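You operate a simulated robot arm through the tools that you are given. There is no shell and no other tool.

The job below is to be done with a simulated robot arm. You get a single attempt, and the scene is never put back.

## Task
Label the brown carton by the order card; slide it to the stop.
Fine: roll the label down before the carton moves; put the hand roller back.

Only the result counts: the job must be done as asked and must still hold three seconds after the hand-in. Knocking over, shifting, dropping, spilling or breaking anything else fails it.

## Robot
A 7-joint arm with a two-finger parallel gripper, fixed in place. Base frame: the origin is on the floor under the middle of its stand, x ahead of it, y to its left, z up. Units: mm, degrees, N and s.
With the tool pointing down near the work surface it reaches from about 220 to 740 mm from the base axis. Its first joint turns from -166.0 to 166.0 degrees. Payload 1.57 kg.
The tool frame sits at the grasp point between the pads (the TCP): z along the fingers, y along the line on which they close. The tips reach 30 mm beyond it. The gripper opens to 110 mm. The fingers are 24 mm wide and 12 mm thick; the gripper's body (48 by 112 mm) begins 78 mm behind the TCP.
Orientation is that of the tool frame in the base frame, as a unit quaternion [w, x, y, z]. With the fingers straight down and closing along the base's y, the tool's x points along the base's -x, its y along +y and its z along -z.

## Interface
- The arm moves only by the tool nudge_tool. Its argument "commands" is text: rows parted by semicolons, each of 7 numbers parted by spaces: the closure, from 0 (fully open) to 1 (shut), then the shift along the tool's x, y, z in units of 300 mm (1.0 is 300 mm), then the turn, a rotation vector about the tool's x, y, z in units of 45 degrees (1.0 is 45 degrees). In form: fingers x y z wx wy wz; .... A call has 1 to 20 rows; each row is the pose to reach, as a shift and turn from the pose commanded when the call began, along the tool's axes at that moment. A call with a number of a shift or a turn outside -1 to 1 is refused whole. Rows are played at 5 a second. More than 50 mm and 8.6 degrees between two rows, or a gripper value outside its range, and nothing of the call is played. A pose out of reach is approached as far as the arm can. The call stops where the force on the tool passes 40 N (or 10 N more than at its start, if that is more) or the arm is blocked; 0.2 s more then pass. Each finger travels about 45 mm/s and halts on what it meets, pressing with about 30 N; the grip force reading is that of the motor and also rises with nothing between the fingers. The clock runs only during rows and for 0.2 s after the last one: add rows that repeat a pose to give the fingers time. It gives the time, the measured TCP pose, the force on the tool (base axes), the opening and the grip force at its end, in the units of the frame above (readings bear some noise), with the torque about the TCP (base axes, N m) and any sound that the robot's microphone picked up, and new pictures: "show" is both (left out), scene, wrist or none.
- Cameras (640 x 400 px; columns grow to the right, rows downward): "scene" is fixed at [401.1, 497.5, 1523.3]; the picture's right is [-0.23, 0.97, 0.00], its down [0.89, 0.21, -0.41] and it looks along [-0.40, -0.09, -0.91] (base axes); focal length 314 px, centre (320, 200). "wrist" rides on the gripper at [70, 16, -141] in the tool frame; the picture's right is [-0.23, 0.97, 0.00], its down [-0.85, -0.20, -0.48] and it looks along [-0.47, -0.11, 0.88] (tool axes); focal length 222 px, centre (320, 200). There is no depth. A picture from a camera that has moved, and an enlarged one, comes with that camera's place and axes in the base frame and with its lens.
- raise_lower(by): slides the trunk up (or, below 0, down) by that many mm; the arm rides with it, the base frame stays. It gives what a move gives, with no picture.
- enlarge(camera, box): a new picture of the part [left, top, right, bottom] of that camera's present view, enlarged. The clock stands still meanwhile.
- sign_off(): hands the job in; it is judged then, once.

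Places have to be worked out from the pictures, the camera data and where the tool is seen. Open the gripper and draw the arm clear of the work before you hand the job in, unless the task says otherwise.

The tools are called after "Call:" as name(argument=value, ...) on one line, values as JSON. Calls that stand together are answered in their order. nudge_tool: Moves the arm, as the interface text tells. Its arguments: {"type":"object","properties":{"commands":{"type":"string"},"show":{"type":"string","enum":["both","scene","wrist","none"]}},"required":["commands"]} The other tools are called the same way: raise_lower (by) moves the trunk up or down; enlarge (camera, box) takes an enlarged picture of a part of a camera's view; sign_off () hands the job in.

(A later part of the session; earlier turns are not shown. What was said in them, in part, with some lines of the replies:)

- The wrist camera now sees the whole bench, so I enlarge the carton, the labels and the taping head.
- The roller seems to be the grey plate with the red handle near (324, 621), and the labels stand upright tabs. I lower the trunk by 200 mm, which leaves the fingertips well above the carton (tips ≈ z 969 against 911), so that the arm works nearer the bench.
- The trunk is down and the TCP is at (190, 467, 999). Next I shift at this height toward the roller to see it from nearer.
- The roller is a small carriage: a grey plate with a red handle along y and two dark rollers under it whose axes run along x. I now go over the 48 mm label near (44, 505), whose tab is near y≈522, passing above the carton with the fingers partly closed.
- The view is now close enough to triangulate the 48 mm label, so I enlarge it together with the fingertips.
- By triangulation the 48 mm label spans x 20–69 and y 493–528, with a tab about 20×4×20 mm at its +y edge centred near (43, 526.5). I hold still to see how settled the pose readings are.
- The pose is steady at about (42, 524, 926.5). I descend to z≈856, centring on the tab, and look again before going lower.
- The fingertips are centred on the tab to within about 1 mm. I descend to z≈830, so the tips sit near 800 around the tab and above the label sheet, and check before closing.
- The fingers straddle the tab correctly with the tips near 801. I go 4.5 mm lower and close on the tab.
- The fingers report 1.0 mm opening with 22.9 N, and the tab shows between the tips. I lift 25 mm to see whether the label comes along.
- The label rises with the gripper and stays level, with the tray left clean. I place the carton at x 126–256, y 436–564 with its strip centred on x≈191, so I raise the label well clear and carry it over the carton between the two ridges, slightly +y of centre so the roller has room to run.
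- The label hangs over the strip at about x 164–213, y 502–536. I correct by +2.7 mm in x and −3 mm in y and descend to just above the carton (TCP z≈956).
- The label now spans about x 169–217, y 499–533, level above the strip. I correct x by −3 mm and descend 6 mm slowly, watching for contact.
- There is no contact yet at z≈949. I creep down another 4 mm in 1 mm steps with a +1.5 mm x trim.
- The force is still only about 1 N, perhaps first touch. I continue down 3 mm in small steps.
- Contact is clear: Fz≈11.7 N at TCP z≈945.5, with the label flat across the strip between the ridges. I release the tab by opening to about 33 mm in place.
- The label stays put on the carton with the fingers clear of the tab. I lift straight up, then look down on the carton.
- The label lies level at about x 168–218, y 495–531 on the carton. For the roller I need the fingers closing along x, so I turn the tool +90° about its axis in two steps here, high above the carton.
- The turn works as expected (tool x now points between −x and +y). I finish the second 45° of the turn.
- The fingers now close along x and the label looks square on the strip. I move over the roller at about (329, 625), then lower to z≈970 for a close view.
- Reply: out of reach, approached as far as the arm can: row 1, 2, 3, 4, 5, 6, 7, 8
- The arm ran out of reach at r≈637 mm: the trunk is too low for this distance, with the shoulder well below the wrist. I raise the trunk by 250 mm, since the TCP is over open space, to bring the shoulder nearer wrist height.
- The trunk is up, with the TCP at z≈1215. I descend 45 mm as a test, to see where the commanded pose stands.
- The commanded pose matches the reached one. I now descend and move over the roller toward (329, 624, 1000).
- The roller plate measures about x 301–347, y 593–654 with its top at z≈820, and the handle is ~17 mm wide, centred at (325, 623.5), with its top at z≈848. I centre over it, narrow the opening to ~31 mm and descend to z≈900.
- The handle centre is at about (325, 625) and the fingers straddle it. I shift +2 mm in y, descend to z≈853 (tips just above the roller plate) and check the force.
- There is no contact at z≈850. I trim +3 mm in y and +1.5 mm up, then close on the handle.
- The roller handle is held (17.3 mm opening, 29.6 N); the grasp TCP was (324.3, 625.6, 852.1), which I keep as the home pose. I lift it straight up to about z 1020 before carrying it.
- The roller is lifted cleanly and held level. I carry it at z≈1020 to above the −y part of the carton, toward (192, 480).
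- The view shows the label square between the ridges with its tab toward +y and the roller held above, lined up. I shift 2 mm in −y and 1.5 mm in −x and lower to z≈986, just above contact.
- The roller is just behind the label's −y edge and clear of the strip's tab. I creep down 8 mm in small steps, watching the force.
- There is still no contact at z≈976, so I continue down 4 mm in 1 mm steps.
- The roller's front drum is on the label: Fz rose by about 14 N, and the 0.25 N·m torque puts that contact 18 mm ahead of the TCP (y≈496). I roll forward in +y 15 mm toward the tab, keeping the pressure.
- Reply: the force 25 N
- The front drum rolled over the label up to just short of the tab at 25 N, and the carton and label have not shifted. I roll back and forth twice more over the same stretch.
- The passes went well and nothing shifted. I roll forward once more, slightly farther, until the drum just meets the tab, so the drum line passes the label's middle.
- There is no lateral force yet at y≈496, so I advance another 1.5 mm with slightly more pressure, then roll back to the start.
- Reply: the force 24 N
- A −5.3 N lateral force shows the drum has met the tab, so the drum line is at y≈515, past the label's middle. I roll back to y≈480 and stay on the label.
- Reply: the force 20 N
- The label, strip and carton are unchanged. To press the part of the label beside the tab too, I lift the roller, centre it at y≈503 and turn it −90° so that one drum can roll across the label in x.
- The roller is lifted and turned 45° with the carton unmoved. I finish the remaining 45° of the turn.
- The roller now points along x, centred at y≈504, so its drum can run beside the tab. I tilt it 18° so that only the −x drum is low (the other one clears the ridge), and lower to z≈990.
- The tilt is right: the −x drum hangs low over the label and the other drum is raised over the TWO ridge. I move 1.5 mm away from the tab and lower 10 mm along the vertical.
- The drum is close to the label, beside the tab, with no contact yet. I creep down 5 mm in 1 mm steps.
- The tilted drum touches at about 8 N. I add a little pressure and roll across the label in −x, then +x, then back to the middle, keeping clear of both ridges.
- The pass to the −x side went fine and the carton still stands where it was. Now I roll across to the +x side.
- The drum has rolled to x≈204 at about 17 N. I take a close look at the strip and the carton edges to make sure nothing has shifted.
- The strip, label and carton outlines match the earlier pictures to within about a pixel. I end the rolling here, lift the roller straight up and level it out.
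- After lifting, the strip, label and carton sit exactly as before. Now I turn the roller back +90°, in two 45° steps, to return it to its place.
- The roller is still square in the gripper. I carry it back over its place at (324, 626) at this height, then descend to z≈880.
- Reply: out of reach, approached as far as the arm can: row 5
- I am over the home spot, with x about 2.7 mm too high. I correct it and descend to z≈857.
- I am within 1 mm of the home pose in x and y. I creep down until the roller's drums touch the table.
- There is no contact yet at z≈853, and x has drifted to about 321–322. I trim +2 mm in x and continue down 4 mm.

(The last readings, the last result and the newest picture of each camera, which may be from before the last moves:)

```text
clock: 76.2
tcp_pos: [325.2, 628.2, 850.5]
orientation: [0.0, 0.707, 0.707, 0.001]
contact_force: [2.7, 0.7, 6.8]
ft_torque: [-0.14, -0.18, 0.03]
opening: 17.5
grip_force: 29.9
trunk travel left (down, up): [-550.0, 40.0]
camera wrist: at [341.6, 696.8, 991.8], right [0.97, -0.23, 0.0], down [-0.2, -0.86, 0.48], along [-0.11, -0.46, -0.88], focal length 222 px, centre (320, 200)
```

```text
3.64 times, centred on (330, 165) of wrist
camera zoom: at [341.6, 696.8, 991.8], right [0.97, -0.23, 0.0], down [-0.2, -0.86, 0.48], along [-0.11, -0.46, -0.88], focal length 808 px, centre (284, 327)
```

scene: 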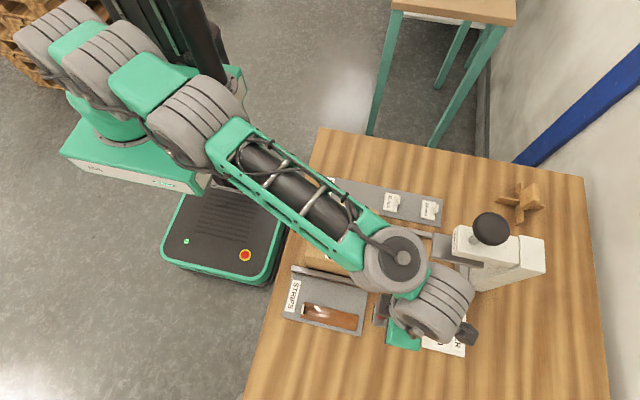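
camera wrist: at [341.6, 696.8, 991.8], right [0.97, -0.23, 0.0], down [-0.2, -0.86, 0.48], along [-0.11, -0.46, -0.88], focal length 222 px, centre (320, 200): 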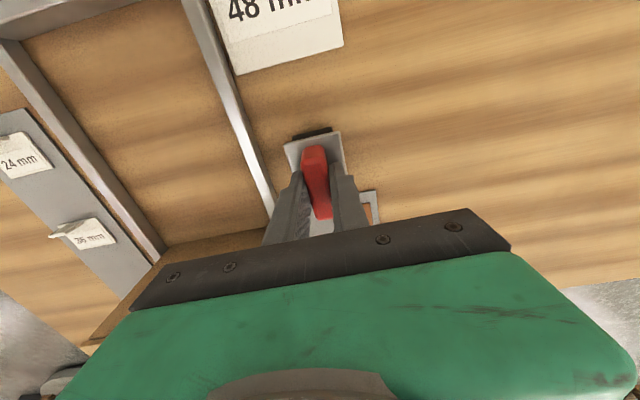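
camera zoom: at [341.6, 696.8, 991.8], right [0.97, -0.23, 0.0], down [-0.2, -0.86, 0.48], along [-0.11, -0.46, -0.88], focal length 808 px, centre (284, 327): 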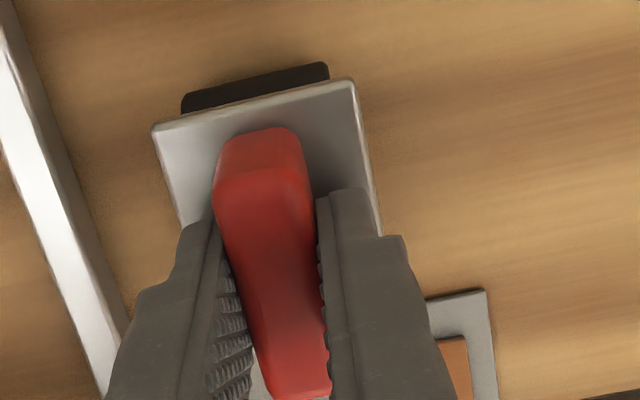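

The drums touch the table (Fz≈7 N) within about 2 mm of the home pose. I roll back 1.5 mm, ease the pressure, then open the fingers.

Call:
nudge_tool(commands="1 -0.005 -0.002 0 0 0 0; 1 -0.005 -0.002 -0.004 0 0 0; 1 -0.005 -0.002 -0.004 0 0 0; 0.9 -0.005 -0.002 -0.004 0 0 0; 0.8 -0.005 -0.002 -0.004 0 0 0; 0.72 -0.005 -0.002 -0.004 0 0 0; 0.72 -0.005 -0.002 -0.004 0 0 0; 0.72 -0.005 -0.002 -0.004 0 0 0", show="wrist")

Call:
enlarge(camera="wrist", box=[260, 110, 400, 220])

```text
clock: 78.0
tcp_pos: [324.0, 624.2, 850.1]
orientation: [0.0, 0.707, 0.707, 0.0]
contact_force: [0.0, 0.0, 0.0]
ft_torque: [0.0, -0.01, 0.0]
opening: 30.9
grip_force: 0.1
trunk travel left (down, up): [-550.0, 40.0]
camera wrist: at [340.1, 694.8, 991.4], right [0.97, -0.23, 0.0], down [-0.2, -0.85, 0.48], along [-0.11, -0.47, -0.88], focal length 222 px, centre (320, 200)
```

wrist: 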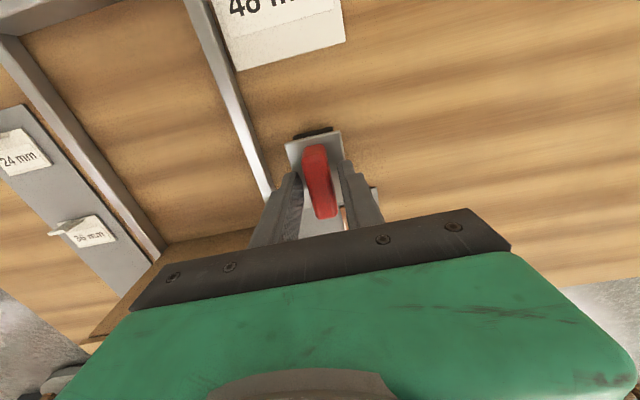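

```text
3.64 times, centred on (330, 165) of wrist
camera zoom: at [340.1, 694.8, 991.4], right [0.97, -0.23, 0.0], down [-0.2, -0.85, 0.48], along [-0.11, -0.47, -0.88], focal length 808 px, centre (284, 327)
```

zoom: 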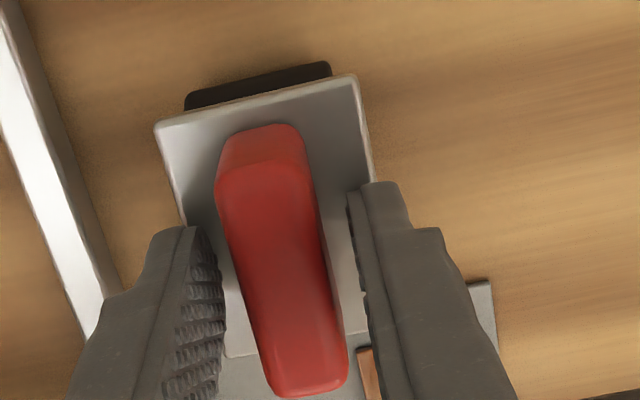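

The roller is released and stands within about 1 mm of where it was. I rise straight up and check it.

Call:
nudge_tool(commands="0.72 0 0 -0.03 0 0 0; 0.72 0 0 -0.08 0 0 0; 0.72 0 0 -0.2 0 0 0; 0.72 0 0 -0.32 0 0 0; 0.72 0 0 -0.44 0 0 0; 0.72 0 0 -0.5 0 0 0; 0.72 0 0 -0.5 0 0 0", show="both")

Call:
enlarge(camera="wrist", box=[260, 90, 400, 200])

Call:
enlarge(camera="wrist", box=[80, 0, 300, 140])

```text
clock: 79.5
tcp_pos: [323.0, 625.9, 1001.1]
orientation: [0.0, 0.707, 0.707, 0.0]
contact_force: [-0.4, 0.8, 0.1]
ft_torque: [-0.01, -0.02, -0.03]
opening: 30.9
grip_force: 0.0
trunk travel left (down, up): [-550.0, 40.0]
camera wrist: at [340.3, 695.3, 1142.8], right [0.97, -0.23, 0.0], down [-0.2, -0.85, 0.48], along [-0.11, -0.47, -0.88], focal length 222 px, centre (320, 200)
```

scene: 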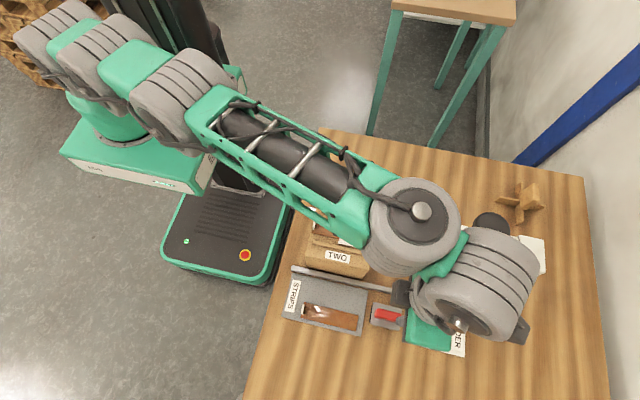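
wrist: 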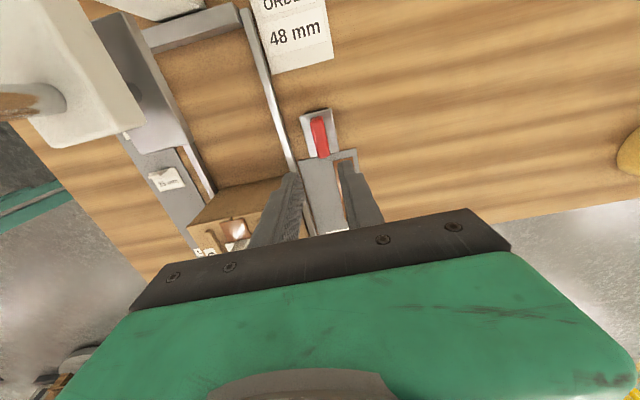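

```text
3.64 times, centred on (330, 145) of wrist
camera zoom: at [340.3, 695.3, 1142.8], right [0.97, -0.23, 0.0], down [-0.2, -0.85, 0.48], along [-0.11, -0.47, -0.88], focal length 808 px, centre (284, 400)
```

zoom: 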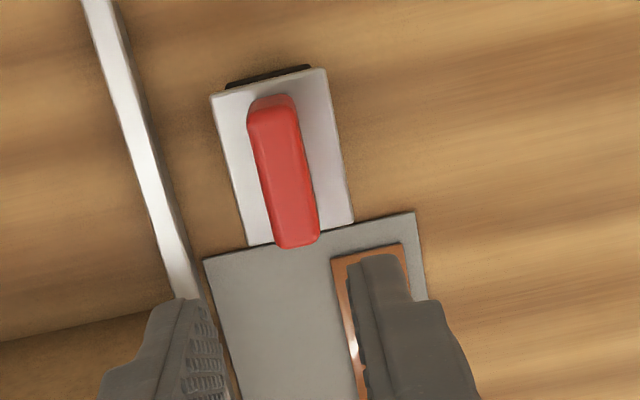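

```text
2.86 times, centred on (190, 70) of wrist
camera zoom: at [340.3, 695.3, 1142.8], right [0.97, -0.23, 0.0], down [-0.2, -0.85, 0.48], along [-0.11, -0.47, -0.88], focal length 635 px, centre (691, 571)
```

zoom: 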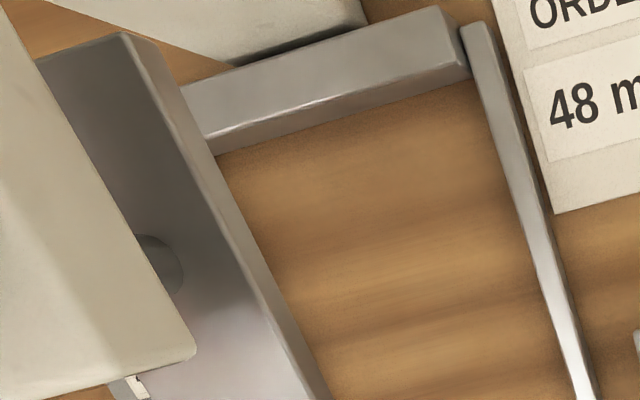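

The roller stands at its place by the strips tray. I triangulate the stop's face at y≈773, so the carton has about 209 mm to slide. I move back over the middle while turning the tool −90° in two steps.

Call:
nudge_tool(commands="0.72 -0.06 -0.05 -0.02 0 0 -0.16; 0.72 -0.12 -0.1 -0.05 0 0 -0.32; 0.72 -0.18 -0.15 -0.08 0 0 -0.48; 0.72 -0.24 -0.2 -0.11 0 0 -0.64; 0.72 -0.3 -0.25 -0.12 0 0 -0.8; 0.72 -0.353 -0.3 -0.12 0 0 -0.95; 0.72 -0.353 -0.3 -0.12 0 0 -1; 0.72 -0.353 -0.3 -0.12 0 0 -1", show="none")

Call:
nudge_tool(commands="0.72 0 0 0 0 0 -0.16; 0.72 0 0 0 0 0 -0.32; 0.72 0 0 0 0 0 -0.48; 0.72 0 0 0 0 0 -0.64; 0.72 0 0 0 0 0 -0.8; 0.72 0 0 0 0 0 -0.95; 0.72 0 0 0 0 0 -1; 0.72 0 0 0 0 0 -1", show="both")

Call:
enlarge(camera="wrist", box=[400, 20, 640, 170])

Call:
enlarge(camera="wrist", box=[180, 0, 380, 160])

```text
clock: 81.3
tcp_pos: [234.1, 520.2, 1037.1]
orientation: [0.0, 0.382, 0.924, 0.0]
contact_force: [-0.2, 0.7, -0.1]
ft_torque: [0.02, 0.0, 0.0]
opening: 31.0
grip_force: 0.1
trunk travel left (down, up): [-550.0, 40.0]
```

```text
clock: 83.2
tcp_pos: [233.3, 519.6, 1036.3]
orientation: [0.0, -0.001, 1.0, 0.0]
contact_force: [0.5, -0.9, 0.8]
ft_torque: [0.01, 0.02, 0.0]
opening: 30.8
grip_force: 0.1
trunk travel left (down, up): [-550.0, 40.0]
camera wrist: at [163.7, 536.3, 1177.8], right [0.23, 0.97, 0.0], down [0.86, -0.2, 0.48], along [0.47, -0.11, -0.88], focal length 222 px, centre (320, 200)
```

scene: 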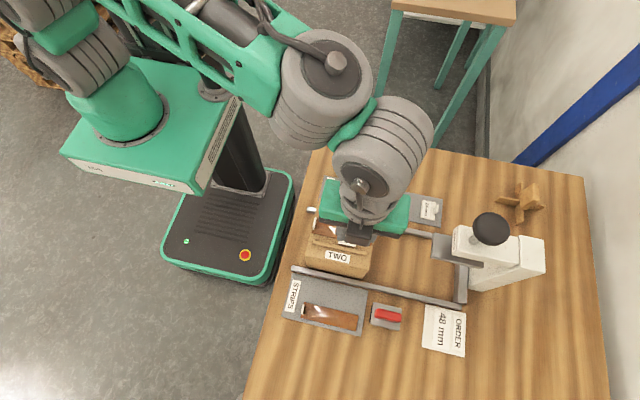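
wrist: 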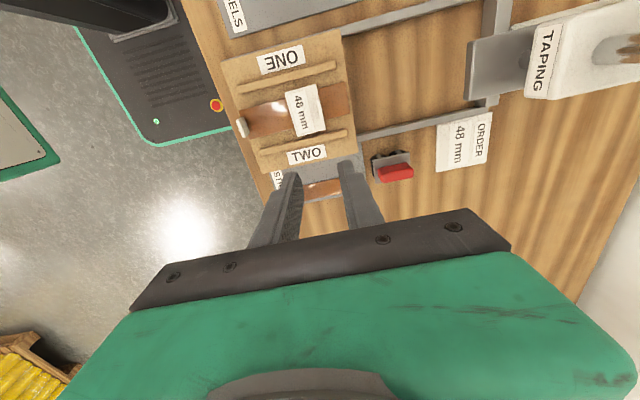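

```text
2.67 times, centred on (520, 95) of wrist
camera zoom: at [163.7, 536.3, 1177.8], right [0.23, 0.97, 0.0], down [0.86, -0.2, 0.48], along [0.47, -0.11, -0.88], focal length 592 px, centre (-213, 480)
```

zoom: 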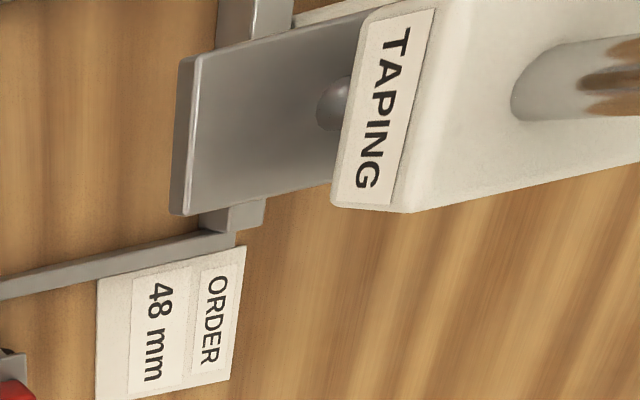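

```text
2.50 times, centred on (280, 80) of wrist
camera zoom: at [163.7, 536.3, 1177.8], right [0.23, 0.97, 0.0], down [0.86, -0.2, 0.48], along [0.47, -0.11, -0.88], focal length 555 px, centre (420, 500)
```

zoom: 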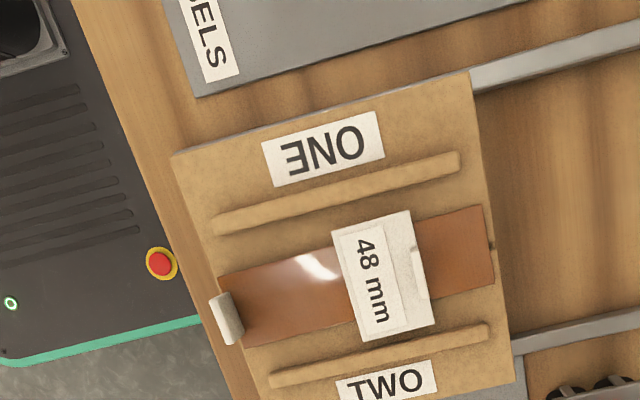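

The label is square and in place, and the press plate's underside (z≈935–940) leaves room above the tab's top (≈929). I close the fingers and move back to behind the carton's −y side, at (191, 388), staying high.

Call:
nudge_tool(commands="0.9 0.03 -0.12 0 0 0 0; 1 0.07 -0.25 0 0 0 0; 1 0.11 -0.35 0 0 0 0; 1 0.141 -0.44 0 0 0 0; 1 0.141 -0.44 0 -0.16 0 0; 1 0.141 -0.44 0 -0.32 0 0; 1 0.141 -0.44 0 -0.48 0 0; 1 0.141 -0.44 0 -0.6 0 0; 1 0.141 -0.44 0 -0.667 0 0; 1 0.141 -0.44 0 -0.667 0 0; 1 0.141 -0.44 0 -0.667 0 0", show="both")

```text
clock: 85.5
tcp_pos: [192.8, 387.1, 1036.4]
orientation: [0.0, 0.0, 0.966, 0.259]
contact_force: [-0.2, 0.1, -0.4]
ft_torque: [-0.01, 0.0, -0.02]
opening: 0.1
grip_force: 21.3
trunk travel left (down, up): [-550.0, 40.0]
camera wrist: at [122.4, 330.1, 1167.0], right [0.23, 0.84, 0.49], down [0.86, -0.41, 0.31], along [0.47, 0.35, -0.81], focal length 222 px, centre (320, 200)
```

scene: 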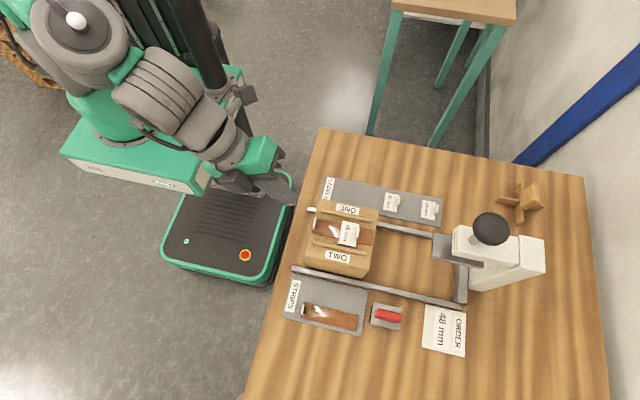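
wrist: 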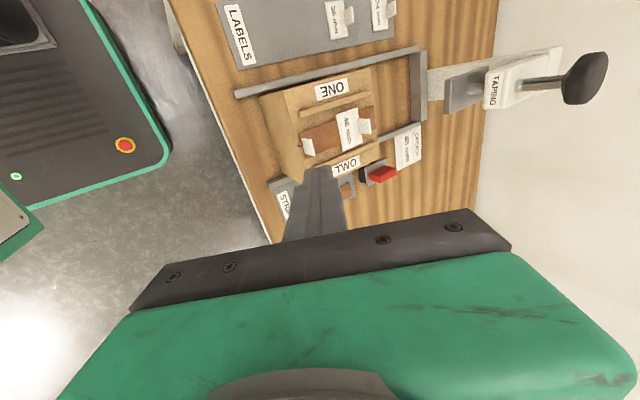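

The tool is tilted 30° with closed fingers behind the carton. I zoom to check the label and then lower vertically to z≈840, keeping about 20 mm from the carton face.

Call:
enlarge(camera="scene", box=[300, 190, 400, 280])

Call:
nudge_tool(commands="1 0 -0.0653 0.1132 0 0 0; 1 0 -0.1306 0.2264 0 0 0; 1 0 -0.196 0.3396 0 0 0; 1 0 -0.2613 0.4528 0 0 0; 1 0 -0.327 0.566 0 0 0; 1 0 -0.327 0.566 0 0 0; 1 0 -0.327 0.566 0 0 0", show="both")

Call:
enlarge(camera="wrist", box=[230, 60, 450, 220])

```text
4.44 times, centred on (350, 235) of scene
camera zoom: at [401.1, 497.5, 1523.3], right [-0.23, 0.97, 0.0], down [0.89, 0.21, -0.41], along [-0.4, -0.09, -0.91], focal length 1394 px, centre (187, 44)
```

zoom: 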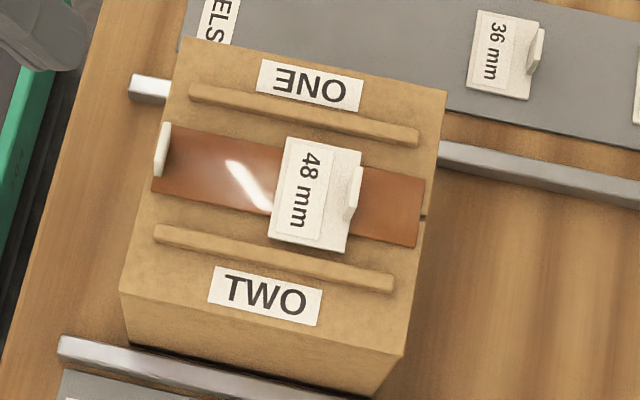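

```text
clock: 87.2
tcp_pos: [190.9, 385.1, 840.8]
orientation: [-0.001, 0.0, 0.966, 0.259]
contact_force: [0.6, -0.8, 0.0]
ft_torque: [-0.01, 0.0, 0.03]
opening: 0.1
grip_force: 21.4
trunk travel left (down, up): [-550.0, 40.0]
camera wrist: at [121.6, 329.6, 972.4], right [0.23, 0.84, 0.49], down [0.85, -0.41, 0.31], along [0.47, 0.35, -0.81], focal length 222 px, centre (320, 200)
```

scene: 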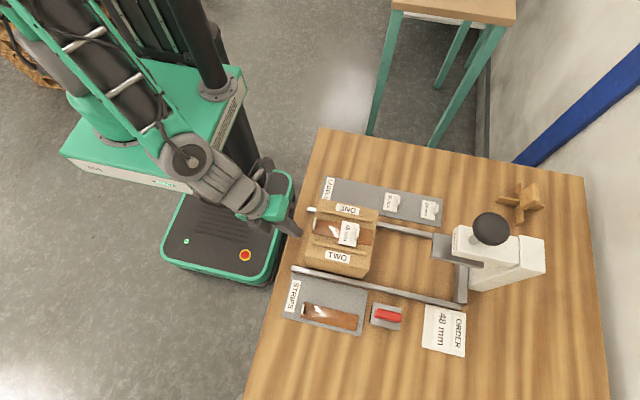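
wrist: 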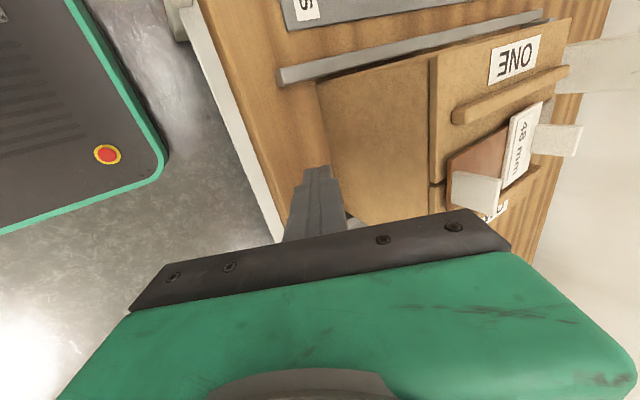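

```text
2.50 times, centred on (340, 140) of wrist
camera zoom: at [121.6, 329.6, 972.4], right [0.23, 0.84, 0.49], down [0.85, -0.41, 0.31], along [0.47, 0.35, -0.81], focal length 555 px, centre (270, 350)
```

zoom: 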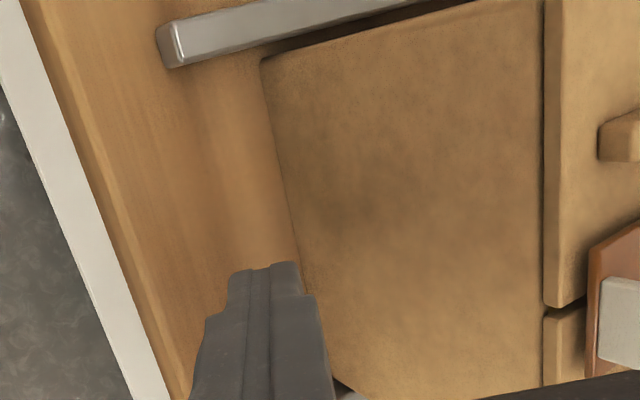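

The fingertips are in front of the carton's −y face, low and centred. I approach 20 mm in +y.

Call:
nudge_tool(commands="1 0 0.0144 0.0083 0 0 0; 1 0 0.0289 0.0167 0 0 0; 1 0 0.0433 0.025 0 0 0; 1 0 0.0577 0.0333 0 0 0; 1 0 0.0577 0.0333 0 0 0", show="wrist")

Call:
enlarge(camera="scene", box=[280, 190, 380, 280])

```text
clock: 88.3
tcp_pos: [191.7, 406.8, 839.9]
orientation: [0.0, 0.0, 0.966, 0.259]
contact_force: [0.0, -0.8, 0.1]
ft_torque: [-0.01, 0.04, -0.01]
opening: 0.0
grip_force: 22.1
trunk travel left (down, up): [-550.0, 40.0]
camera wrist: at [121.7, 349.8, 972.1], right [0.23, 0.84, 0.49], down [0.86, -0.41, 0.32], along [0.47, 0.34, -0.81], focal length 222 px, centre (320, 200)
```

wrist: 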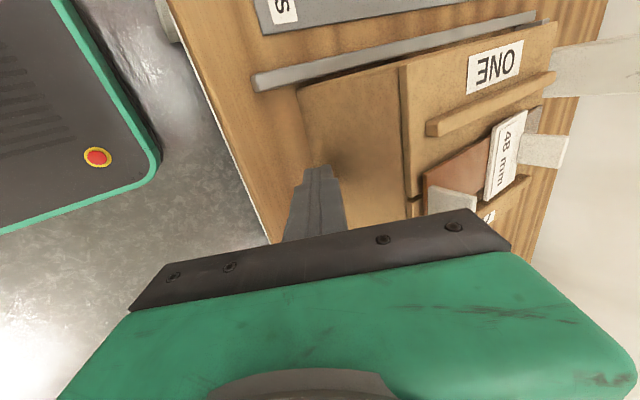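

```text
4.44 times, centred on (330, 235) of scene
camera zoom: at [401.1, 497.5, 1523.3], right [-0.23, 0.97, 0.0], down [0.89, 0.21, -0.41], along [-0.4, -0.09, -0.91], focal length 1394 px, centre (276, 44)
```

zoom: 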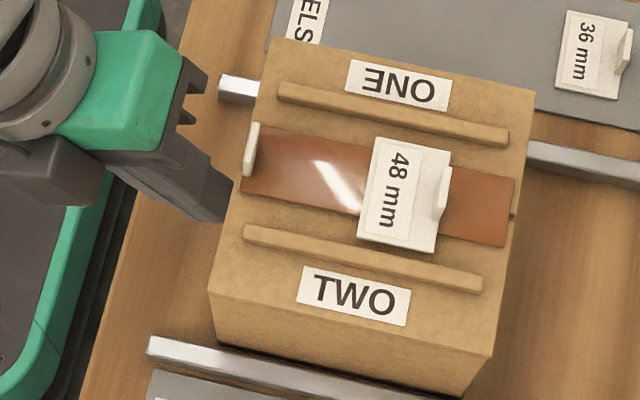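

No contact yet at y≈407. I creep forward 12 mm at 10 mm/s to meet the carton gently.

Call:
nudge_tool(commands="1 0 0.0058 0.0033 0 0 0; 1 0 0.0115 0.0067 0 0 0; 1 0 0.0173 0.01 0 0 0; 1 0 0.0231 0.0133 0 0 0; 1 0 0.0289 0.0167 0 0 0; 1 0 0.0346 0.02 0 0 0; 1 0 0.0346 0.02 0 0 0", show="wrist")

Call:
enlarge(camera="scene", box=[280, 190, 380, 280])

```text
clock: 90.0
tcp_pos: [191.4, 419.2, 842.5]
orientation: [0.0, 0.0, 0.966, 0.258]
contact_force: [0.1, -1.3, 0.9]
ft_torque: [0.01, -0.02, 0.02]
opening: 0.0
grip_force: 21.7
trunk travel left (down, up): [-550.0, 40.0]
camera wrist: at [121.8, 362.4, 972.2], right [0.23, 0.84, 0.49], down [0.85, -0.41, 0.31], along [0.47, 0.35, -0.81], focal length 222 px, centre (320, 200)
```

wrist: 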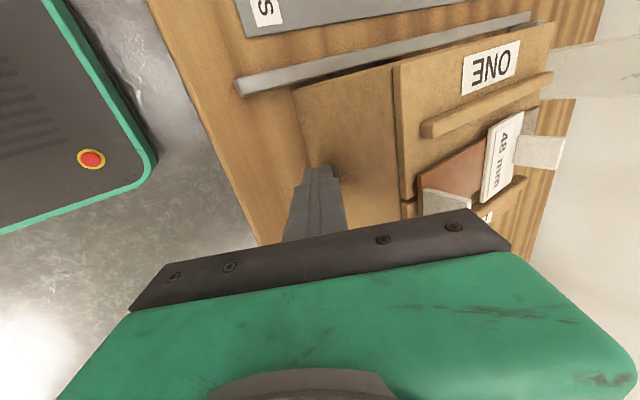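

```text
4.44 times, centred on (330, 235) of scene
camera zoom: at [401.1, 497.5, 1523.3], right [-0.23, 0.97, 0.0], down [0.89, 0.21, -0.41], along [-0.4, -0.09, -0.91], focal length 1394 px, centre (276, 44)
```

zoom: 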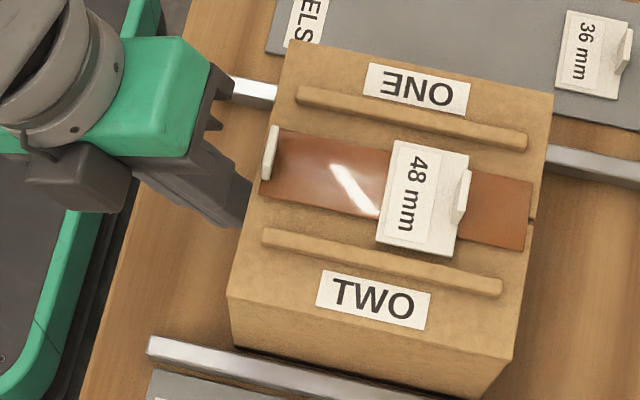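

The carton slides with only a newton or two, and the label and strip ride along. I push on 95 mm at 25 mm/s.

Call:
nudge_tool(commands="1 0 0.0144 0.0083 0 0 0; 1 0 0.0289 0.0167 0 0 0; 1 0 0.0433 0.025 0 0 0; 1 0 0.0577 0.0333 0 0 0; 1 0 0.0722 0.0417 0 0 0; 1 0 0.0866 0.05 0 0 0; 1 0 0.101 0.0583 0 0 0; 1 0 0.1155 0.0667 0 0 0; 1 0 0.1299 0.075 0 0 0; 1 0 0.1443 0.0833 0 0 0; 1 0 0.1588 0.0917 0 0 0; 1 0 0.1732 0.1 0 0 0; 1 0 0.1876 0.1083 0 0 0; 1 0 0.2021 0.1167 0 0 0; 1 0 0.2165 0.125 0 0 0; 1 0 0.2309 0.1333 0 0 0; 1 0 0.2454 0.1417 0 0 0; 1 0 0.2598 0.15 0 0 0; 1 0 0.2742 0.1583 0 0 0; 1 0 0.2742 0.1583 0 0 0", show="both")

Call:
enlarge(camera="scene", box=[320, 190, 480, 310])

Call:
enlarge(camera="wrist", box=[320, 0, 640, 200])

```text
clock: 94.2
tcp_pos: [191.5, 513.2, 838.6]
orientation: [-0.001, -0.001, 0.966, 0.258]
contact_force: [-0.1, -1.3, 0.9]
ft_torque: [0.02, -0.04, -0.02]
opening: 0.0
grip_force: 21.6
trunk travel left (down, up): [-550.0, 40.0]
camera wrist: at [122.1, 456.9, 971.0], right [0.23, 0.84, 0.49], down [0.85, -0.41, 0.31], along [0.47, 0.34, -0.81], focal length 222 px, centre (320, 200)
```

scene: 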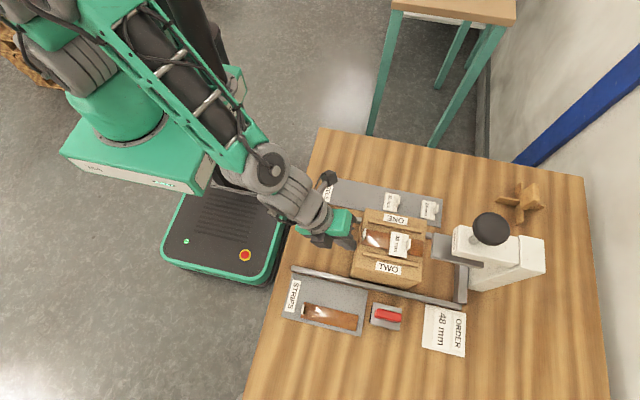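
wrist: 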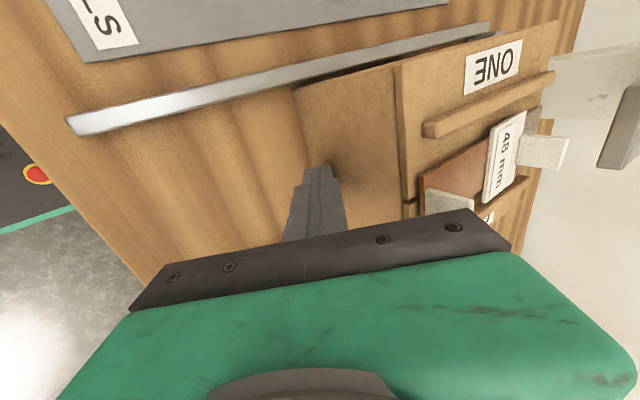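

```text
3.33 times, centred on (400, 250) of scene
camera zoom: at [401.1, 497.5, 1523.3], right [-0.23, 0.97, 0.0], down [0.89, 0.21, -0.41], along [-0.4, -0.09, -0.91], focal length 1045 px, centre (53, 33)
```

zoom: 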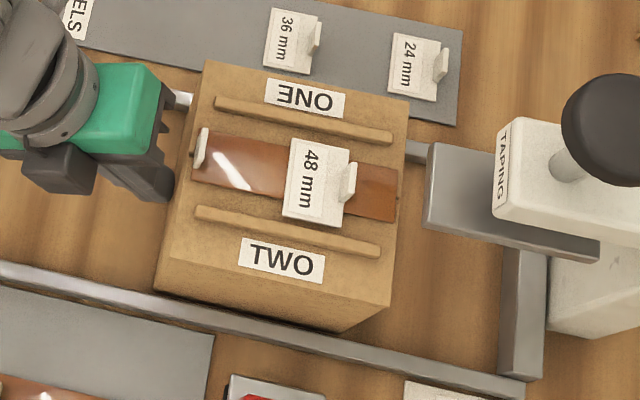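

```text
2.00 times, centred on (480, 100) of wrist
camera zoom: at [122.1, 456.9, 971.0], right [0.23, 0.84, 0.49], down [0.85, -0.41, 0.31], along [0.47, 0.34, -0.81], focal length 444 px, centre (0, 400)
```

zoom: 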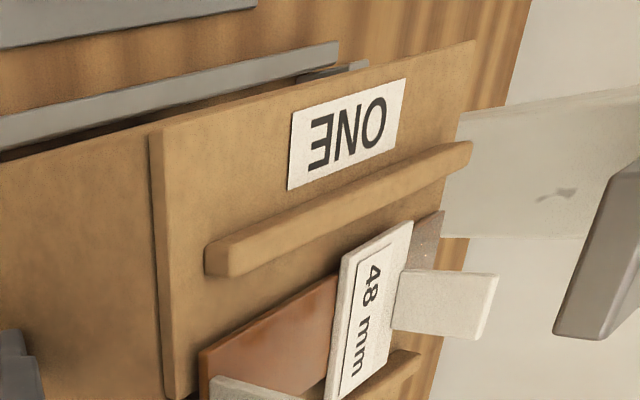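

From this view the tab's top is at z≈925 and the press plate's underside at z≈934, so it will pass under with about 9 mm to spare. I push on another 85 mm.

Call:
nudge_tool(commands="1 0 0.0144 0.0083 0 0 0; 1 0 0.0289 0.0167 0 0 0; 1 0 0.0433 0.025 0 0 0; 1 0 0.0577 0.0333 0 0 0; 1 0 0.0722 0.0417 0 0 0; 1 0 0.0866 0.05 0 0 0; 1 0 0.101 0.0583 0 0 0; 1 0 0.1155 0.0667 0 0 0; 1 0 0.1299 0.075 0 0 0; 1 0 0.1443 0.0833 0 0 0; 1 0 0.1588 0.0917 0 0 0; 1 0 0.1732 0.1 0 0 0; 1 0 0.1876 0.1083 0 0 0; 1 0 0.2021 0.1167 0 0 0; 1 0 0.2165 0.125 0 0 0; 1 0 0.2309 0.1333 0 0 0; 1 0 0.2454 0.1417 0 0 0; 1 0 0.2454 0.1417 0 0 0", show="both")

Call:
enlarge(camera="scene", box=[340, 190, 500, 310])

Call:
enlarge(camera="wrist", box=[320, 0, 640, 200])

```text
clock: 98.0
tcp_pos: [192.7, 598.5, 839.5]
orientation: [0.0, 0.0, 0.966, 0.26]
contact_force: [-0.2, -1.3, 0.8]
ft_torque: [-0.04, 0.02, 0.01]
opening: 0.0
grip_force: 21.3
trunk travel left (down, up): [-550.0, 40.0]
camera wrist: at [122.7, 542.1, 971.4], right [0.23, 0.84, 0.49], down [0.85, -0.41, 0.31], along [0.47, 0.35, -0.81], focal length 222 px, centre (320, 200)
```

scene: 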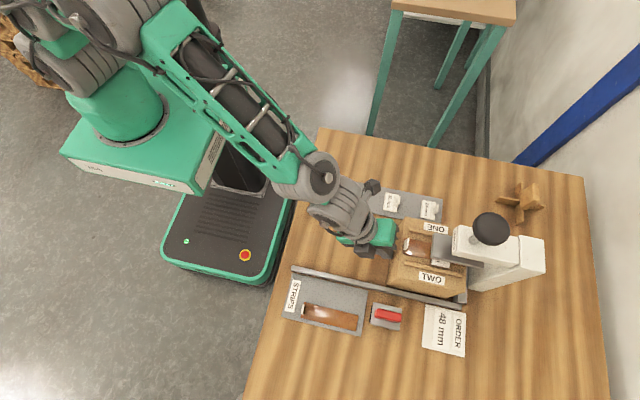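
wrist: 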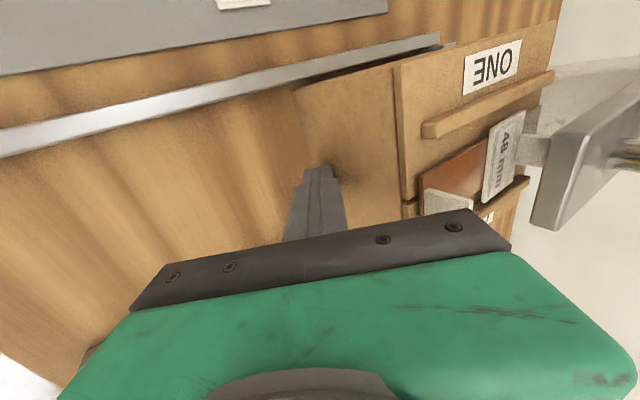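

```text
3.33 times, centred on (420, 250) of scene
camera zoom: at [401.1, 497.5, 1523.3], right [-0.23, 0.97, 0.0], down [0.89, 0.21, -0.41], along [-0.4, -0.09, -0.91], focal length 1045 px, centre (-13, 33)
```

zoom: 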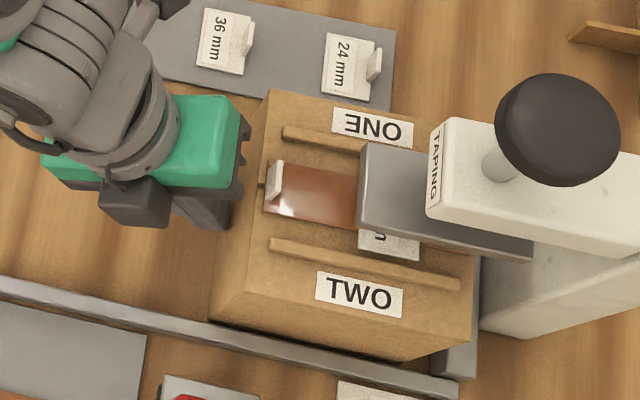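

```text
2.00 times, centred on (480, 100) of wrist
camera zoom: at [122.7, 542.1, 971.4], right [0.23, 0.84, 0.49], down [0.85, -0.41, 0.31], along [0.47, 0.35, -0.81], focal length 444 px, centre (0, 400)
```

zoom: 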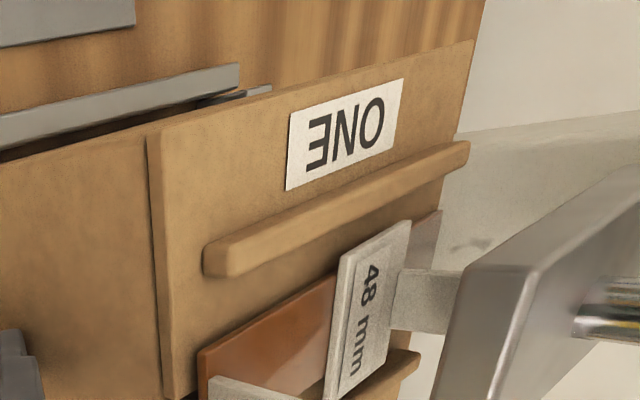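

The label passed under the press plate untouched and the pushing force stays at 1.3 N. I creep the last stretch, 16 mm at 10 mm/s.

Call:
nudge_tool(commands="1 0 0.0058 0.0033 0 0 0; 1 0 0.0115 0.0067 0 0 0; 1 0 0.0173 0.01 0 0 0; 1 0 0.0231 0.0133 0 0 0; 1 0 0.0289 0.0167 0 0 0; 1 0 0.0346 0.02 0 0 0; 1 0 0.0404 0.0233 0 0 0; 1 0 0.0462 0.0267 0 0 0; 1 0 0.0462 0.0267 0 0 0", show="scene")

Call:
enlarge(camera="scene", box=[380, 220, 500, 310])

```text
clock: 100.0
tcp_pos: [191.9, 614.5, 840.4]
orientation: [0.0, 0.0, 0.966, 0.258]
contact_force: [0.8, -0.9, 1.6]
ft_torque: [0.0, -0.01, 0.02]
opening: 0.3
grip_force: 20.6
trunk travel left (down, up): [-550.0, 40.0]
```

scene: 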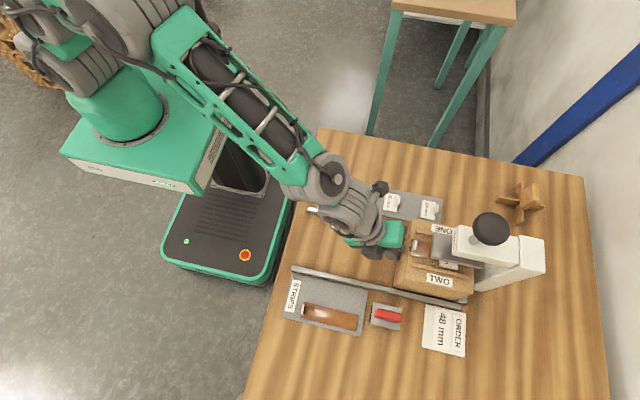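

```text
4.44 times, centred on (440, 265) of scene
camera zoom: at [401.1, 497.5, 1523.3], right [-0.23, 0.97, 0.0], down [0.89, 0.21, -0.41], along [-0.4, -0.09, -0.91], focal length 1394 px, centre (-213, -89)
```

zoom: 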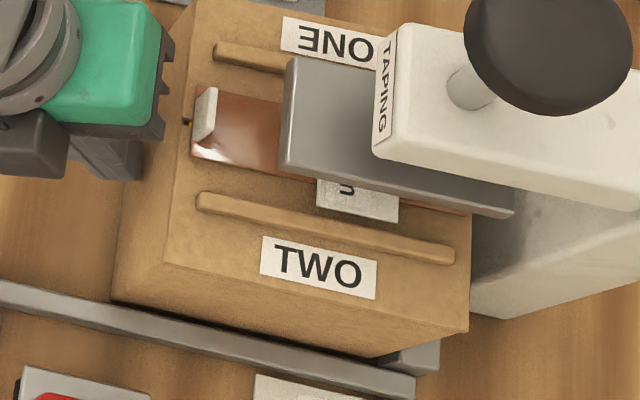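

There is no stop contact yet at TCP y≈614.5. I creep on in 1.5 mm steps.

Call:
nudge_tool(commands="1 0 0.0043 0.0025 0 0 0; 1 0 0.0087 0.005 0 0 0; 1 0 0.013 0.0075 0 0 0; 1 0 0.0173 0.01 0 0 0; 1 0 0.0217 0.0125 0 0 0; 1 0 0.0217 0.0125 0 0 0", show="scene")

Call:
enlarge(camera="scene", box=[380, 220, 500, 310])

```text
clock: 101.3
tcp_pos: [192.4, 620.6, 839.8]
orientation: [0.001, 0.0, 0.966, 0.257]
contact_force: [-0.7, -19.3, 4.4]
ft_torque: [-0.32, 0.0, 0.0]
opening: 0.0
grip_force: 21.1
trunk travel left (down, up): [-550.0, 40.0]
```

scene: 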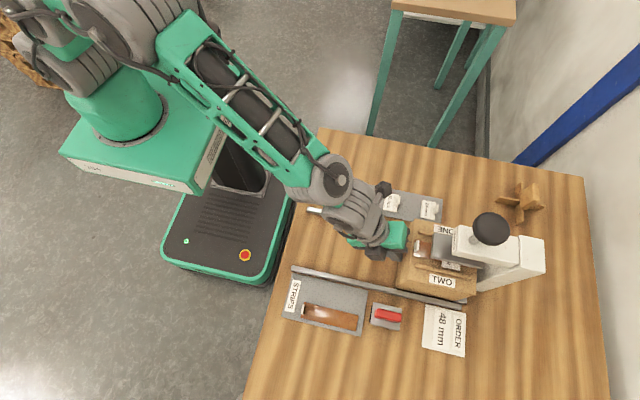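

```text
4.44 times, centred on (440, 265) of scene
camera zoom: at [401.1, 497.5, 1523.3], right [-0.23, 0.97, 0.0], down [0.89, 0.21, -0.41], along [-0.4, -0.09, -0.91], focal length 1394 px, centre (-213, -89)
```

zoom: 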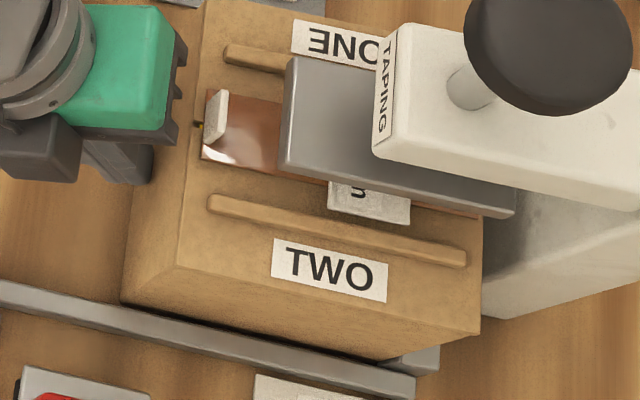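

Fy jumped to −19 N, so the carton is against the stop. I back off slowly in −y and leave the carton where it is.

Call:
nudge_tool(commands="1 0 -0.0058 -0.0033 0 0 0; 1 0 -0.0115 -0.0067 0 0 0; 1 0 -0.0231 -0.0133 0 0 0; 1 0 -0.0462 -0.0267 0 0 0; 1 0 -0.0866 -0.05 0 0 0; 1 0 -0.0866 -0.05 0 0 0", show="both")

Call:
enlarge(camera="scene", box=[380, 220, 500, 310])

Call:
enlarge(camera="wrist", box=[320, 0, 640, 200])

```text
clock: 102.8
tcp_pos: [192.5, 591.8, 841.0]
orientation: [-0.001, -0.001, 0.966, 0.259]
contact_force: [0.2, -0.1, -0.2]
ft_torque: [0.0, 0.01, 0.0]
opening: 0.2
grip_force: 21.6
trunk travel left (down, up): [-550.0, 40.0]
camera wrist: at [123.0, 535.3, 971.6], right [0.23, 0.84, 0.49], down [0.86, -0.41, 0.31], along [0.47, 0.35, -0.81], focal length 222 px, centre (320, 200)
```

scene: 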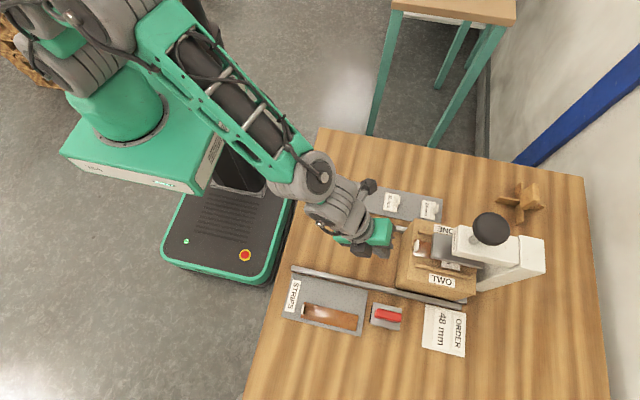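
wrist: 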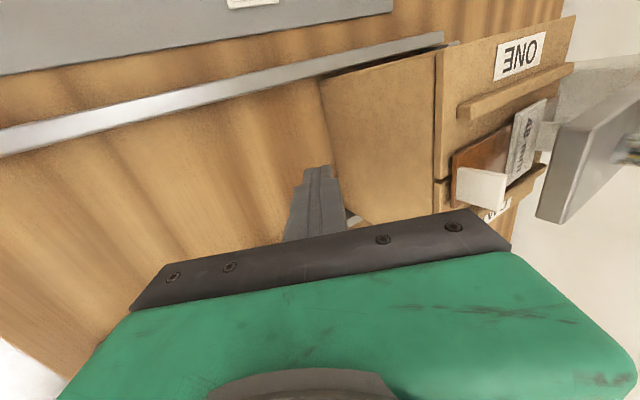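

```text
4.44 times, centred on (440, 265) of scene
camera zoom: at [401.1, 497.5, 1523.3], right [-0.23, 0.97, 0.0], down [0.89, 0.21, -0.41], along [-0.4, -0.09, -0.91], focal length 1394 px, centre (-213, -89)
```

zoom: 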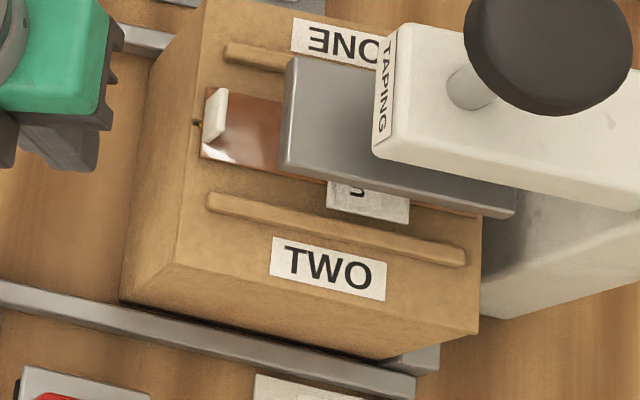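

```text
2.00 times, centred on (480, 100) of wrist
camera zoom: at [123.0, 535.3, 971.6], right [0.23, 0.84, 0.49], down [0.86, -0.41, 0.31], along [0.47, 0.35, -0.81], focal length 444 px, centre (0, 400)
```

zoom: 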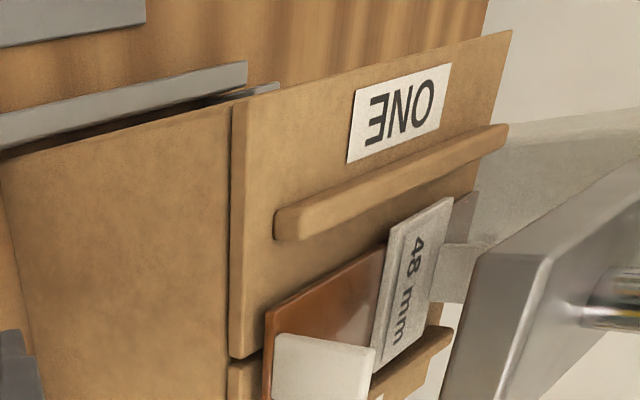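

The carton stays against the stop with the label on it. I draw the arm back and up in stages, opening the gripper once it is clear.

Call:
nudge_tool(commands="1 0 -0.1155 -0.0667 0 0 0; 1 0 -0.2309 -0.1333 0 0 0; 1 0 -0.1643 -0.2488 0 0 0; 1 0 -0.0976 -0.3643 0 0 0; 0.8 0 -0.0309 -0.4798 0 0 0; 0.5 0 0.0357 -0.5952 0 0 0; 0.3 0 -0.033 -0.735 0 0 0; 0 0 -0.033 -0.735 0 0 0; 0 0 -0.033 -0.735 0 0 0; 0 0 -0.033 -0.735 0 0 0", show="both")

Call:
enlarge(camera="scene", box=[280, 170, 500, 350])

Call:
enlarge(camera="scene", box=[380, 220, 500, 310])

```text
clock: 105.0
tcp_pos: [191.2, 472.6, 1029.2]
orientation: [0.0, 0.0, 0.966, 0.259]
contact_force: [-0.2, -0.6, -0.6]
ft_torque: [0.01, -0.03, -0.02]
opening: 109.9
grip_force: 0.1
trunk travel left (down, up): [-550.0, 40.0]
camera wrist: at [121.6, 416.3, 1159.0], right [0.23, 0.84, 0.49], down [0.86, -0.41, 0.31], along [0.47, 0.35, -0.81], focal length 222 px, centre (320, 200)
```

scene: 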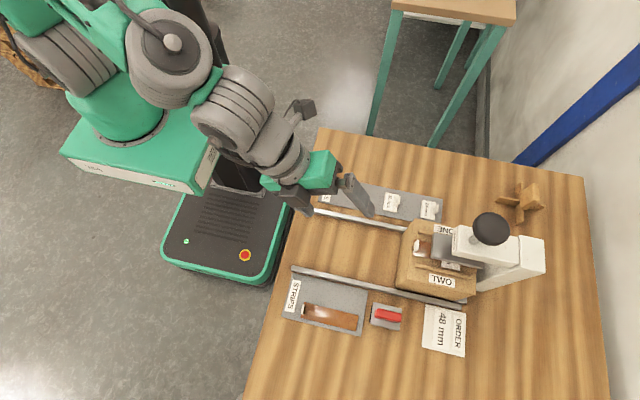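
wrist: 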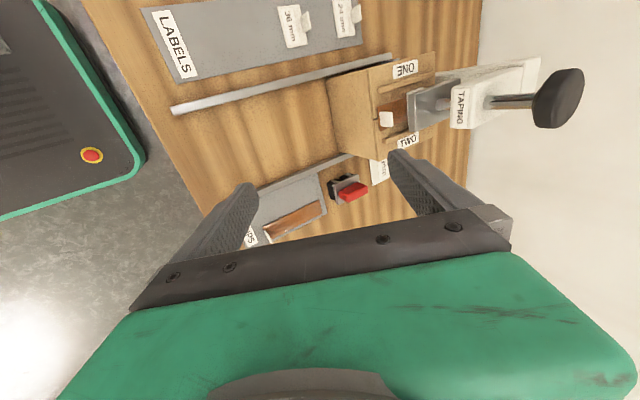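

```text
2.22 times, centred on (390, 260) of scene
camera zoom: at [401.1, 497.5, 1523.3], right [-0.23, 0.97, 0.0], down [0.89, 0.21, -0.41], along [-0.4, -0.09, -0.91], focal length 697 px, centre (164, 67)
```

zoom: 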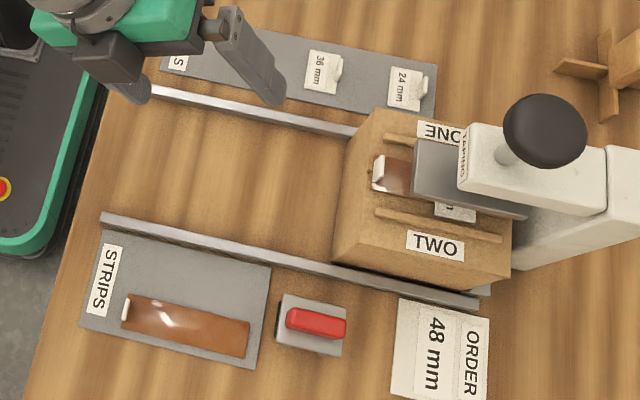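

```text
4.44 times, centred on (440, 265) of scene
camera zoom: at [401.1, 497.5, 1523.3], right [-0.23, 0.97, 0.0], down [0.89, 0.21, -0.41], along [-0.4, -0.09, -0.91], focal length 1394 px, centre (-213, -89)
```

zoom: 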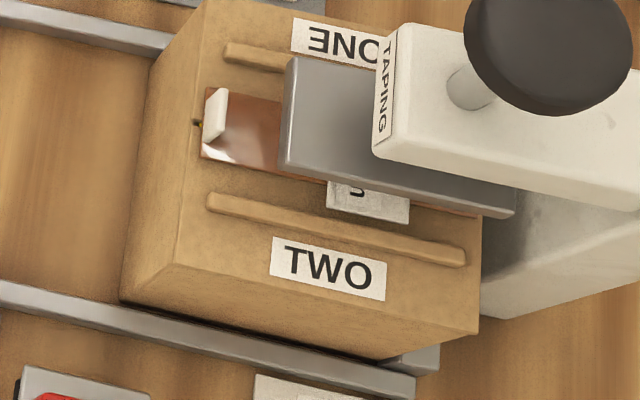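

All is in place. I compare the roller closely with its starting picture and draw the arm further back, clear of the bench.

Call:
enlarge(camera="scene", box=[360, 290, 410, 340])

Call:
nudge_tool(commands="0 0 -0.07 -0.13 0 0 0; 0 0 -0.18 -0.2 0 0 0; 0 0 -0.3 -0.27 0 0 0; 0 0 -0.42 -0.34 0 0 0; 0 0 -0.42 -0.34 0 0 0", show="both")

Call:
enlarge(camera="scene", box=[300, 160, 500, 330])

```text
8.00 times, centred on (385, 315) of scene
camera zoom: at [401.1, 497.5, 1523.3], right [-0.23, 0.97, 0.0], down [0.89, 0.21, -0.41], along [-0.4, -0.09, -0.91], focal length 2509 px, centre (-200, -720)
```

zoom: 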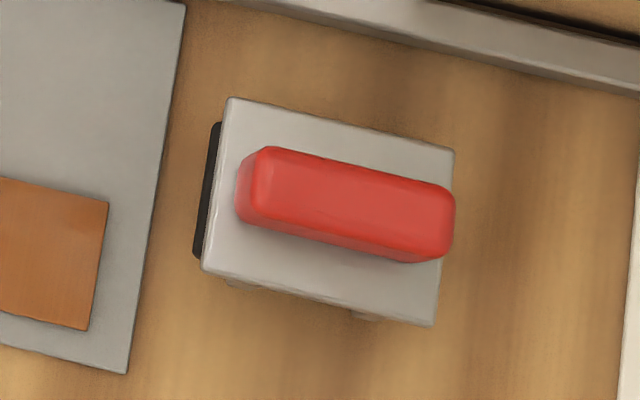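

```text
clock: 106.2
tcp_pos: [191.7, 311.1, 1052.9]
orientation: [0.0, 0.0, 0.966, 0.258]
contact_force: [0.6, -0.5, 0.1]
ft_torque: [0.04, 0.04, 0.01]
opening: 110.1
grip_force: 0.0
trunk travel left (down, up): [-550.0, 40.0]
camera wrist: at [123.1, 254.6, 1183.7], right [0.23, 0.84, 0.49], down [0.86, -0.41, 0.31], along [0.47, 0.35, -0.81], focal length 222 px, centre (320, 200)
```

scene: 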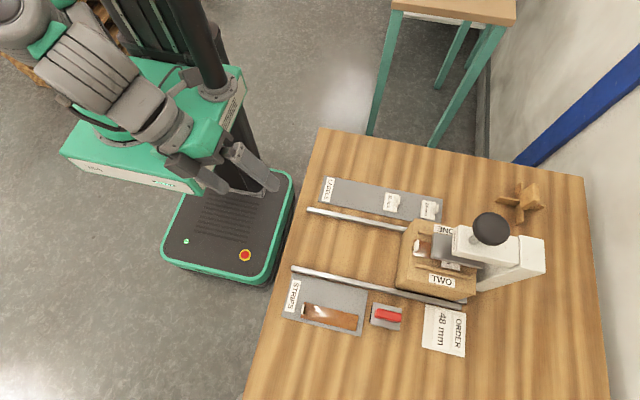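
wrist: 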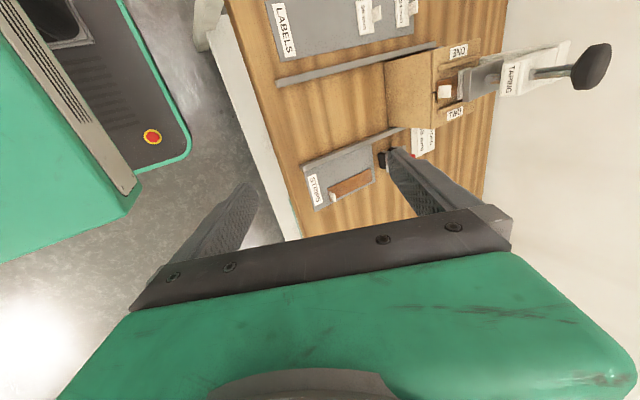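

```text
2.35 times, centred on (400, 245) of scene
camera zoom: at [401.1, 497.5, 1523.3], right [-0.23, 0.97, 0.0], down [0.89, 0.21, -0.41], along [-0.4, -0.09, -0.91], focal length 738 px, centre (132, 94)
```

zoom: 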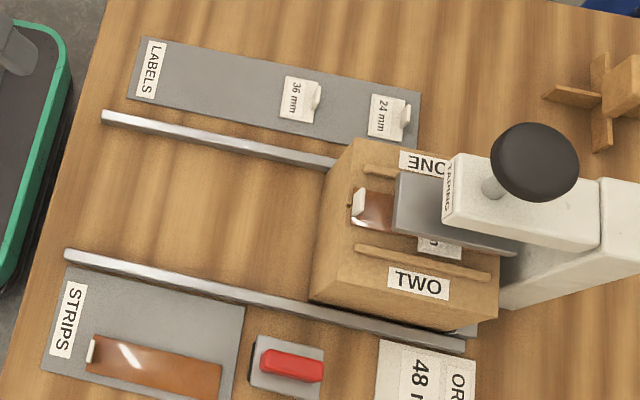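

Final check: the carton rests at the stop with the 48 mm label rolled flat on it. The roller is back within about 2 mm of its spot, the other labels, strip, card and stand are untouched, and the arm is clear with the gripper open. I hand the job in.

Call:
sign_off()

```text
The job is handed in.
```

The 48 mm label from the order card is on the brown carton, rolled down, and the carton is against the stop. I handed the job in; no verdict came back.

- **Label:** it sits square across the strip on the carton's top, between the ridges marked ONE and TWO.
- **Rolling:** I rolled it before the carton moved. The passes toward the tab covered about half the label's width, because the tab blocks the roller there. I then rolled crosswise with the roller tilted, up to roughly 10 mm from the tab edge. I could not press the strip right at the tab.
- **Roller:** it is back in its place, within about 2 mm of where it started.
- **Slide:** the carton moved about 211 mm. The pushing force then rose from 1.3 N to 19 N, which I took as contact with the stop. It settled back by less than 1 mm when I let go.

The label's tab passed under the taping press without touching it. Nothing else looked moved in the final pictures. The gripper is open and the arm is clear of the bench.
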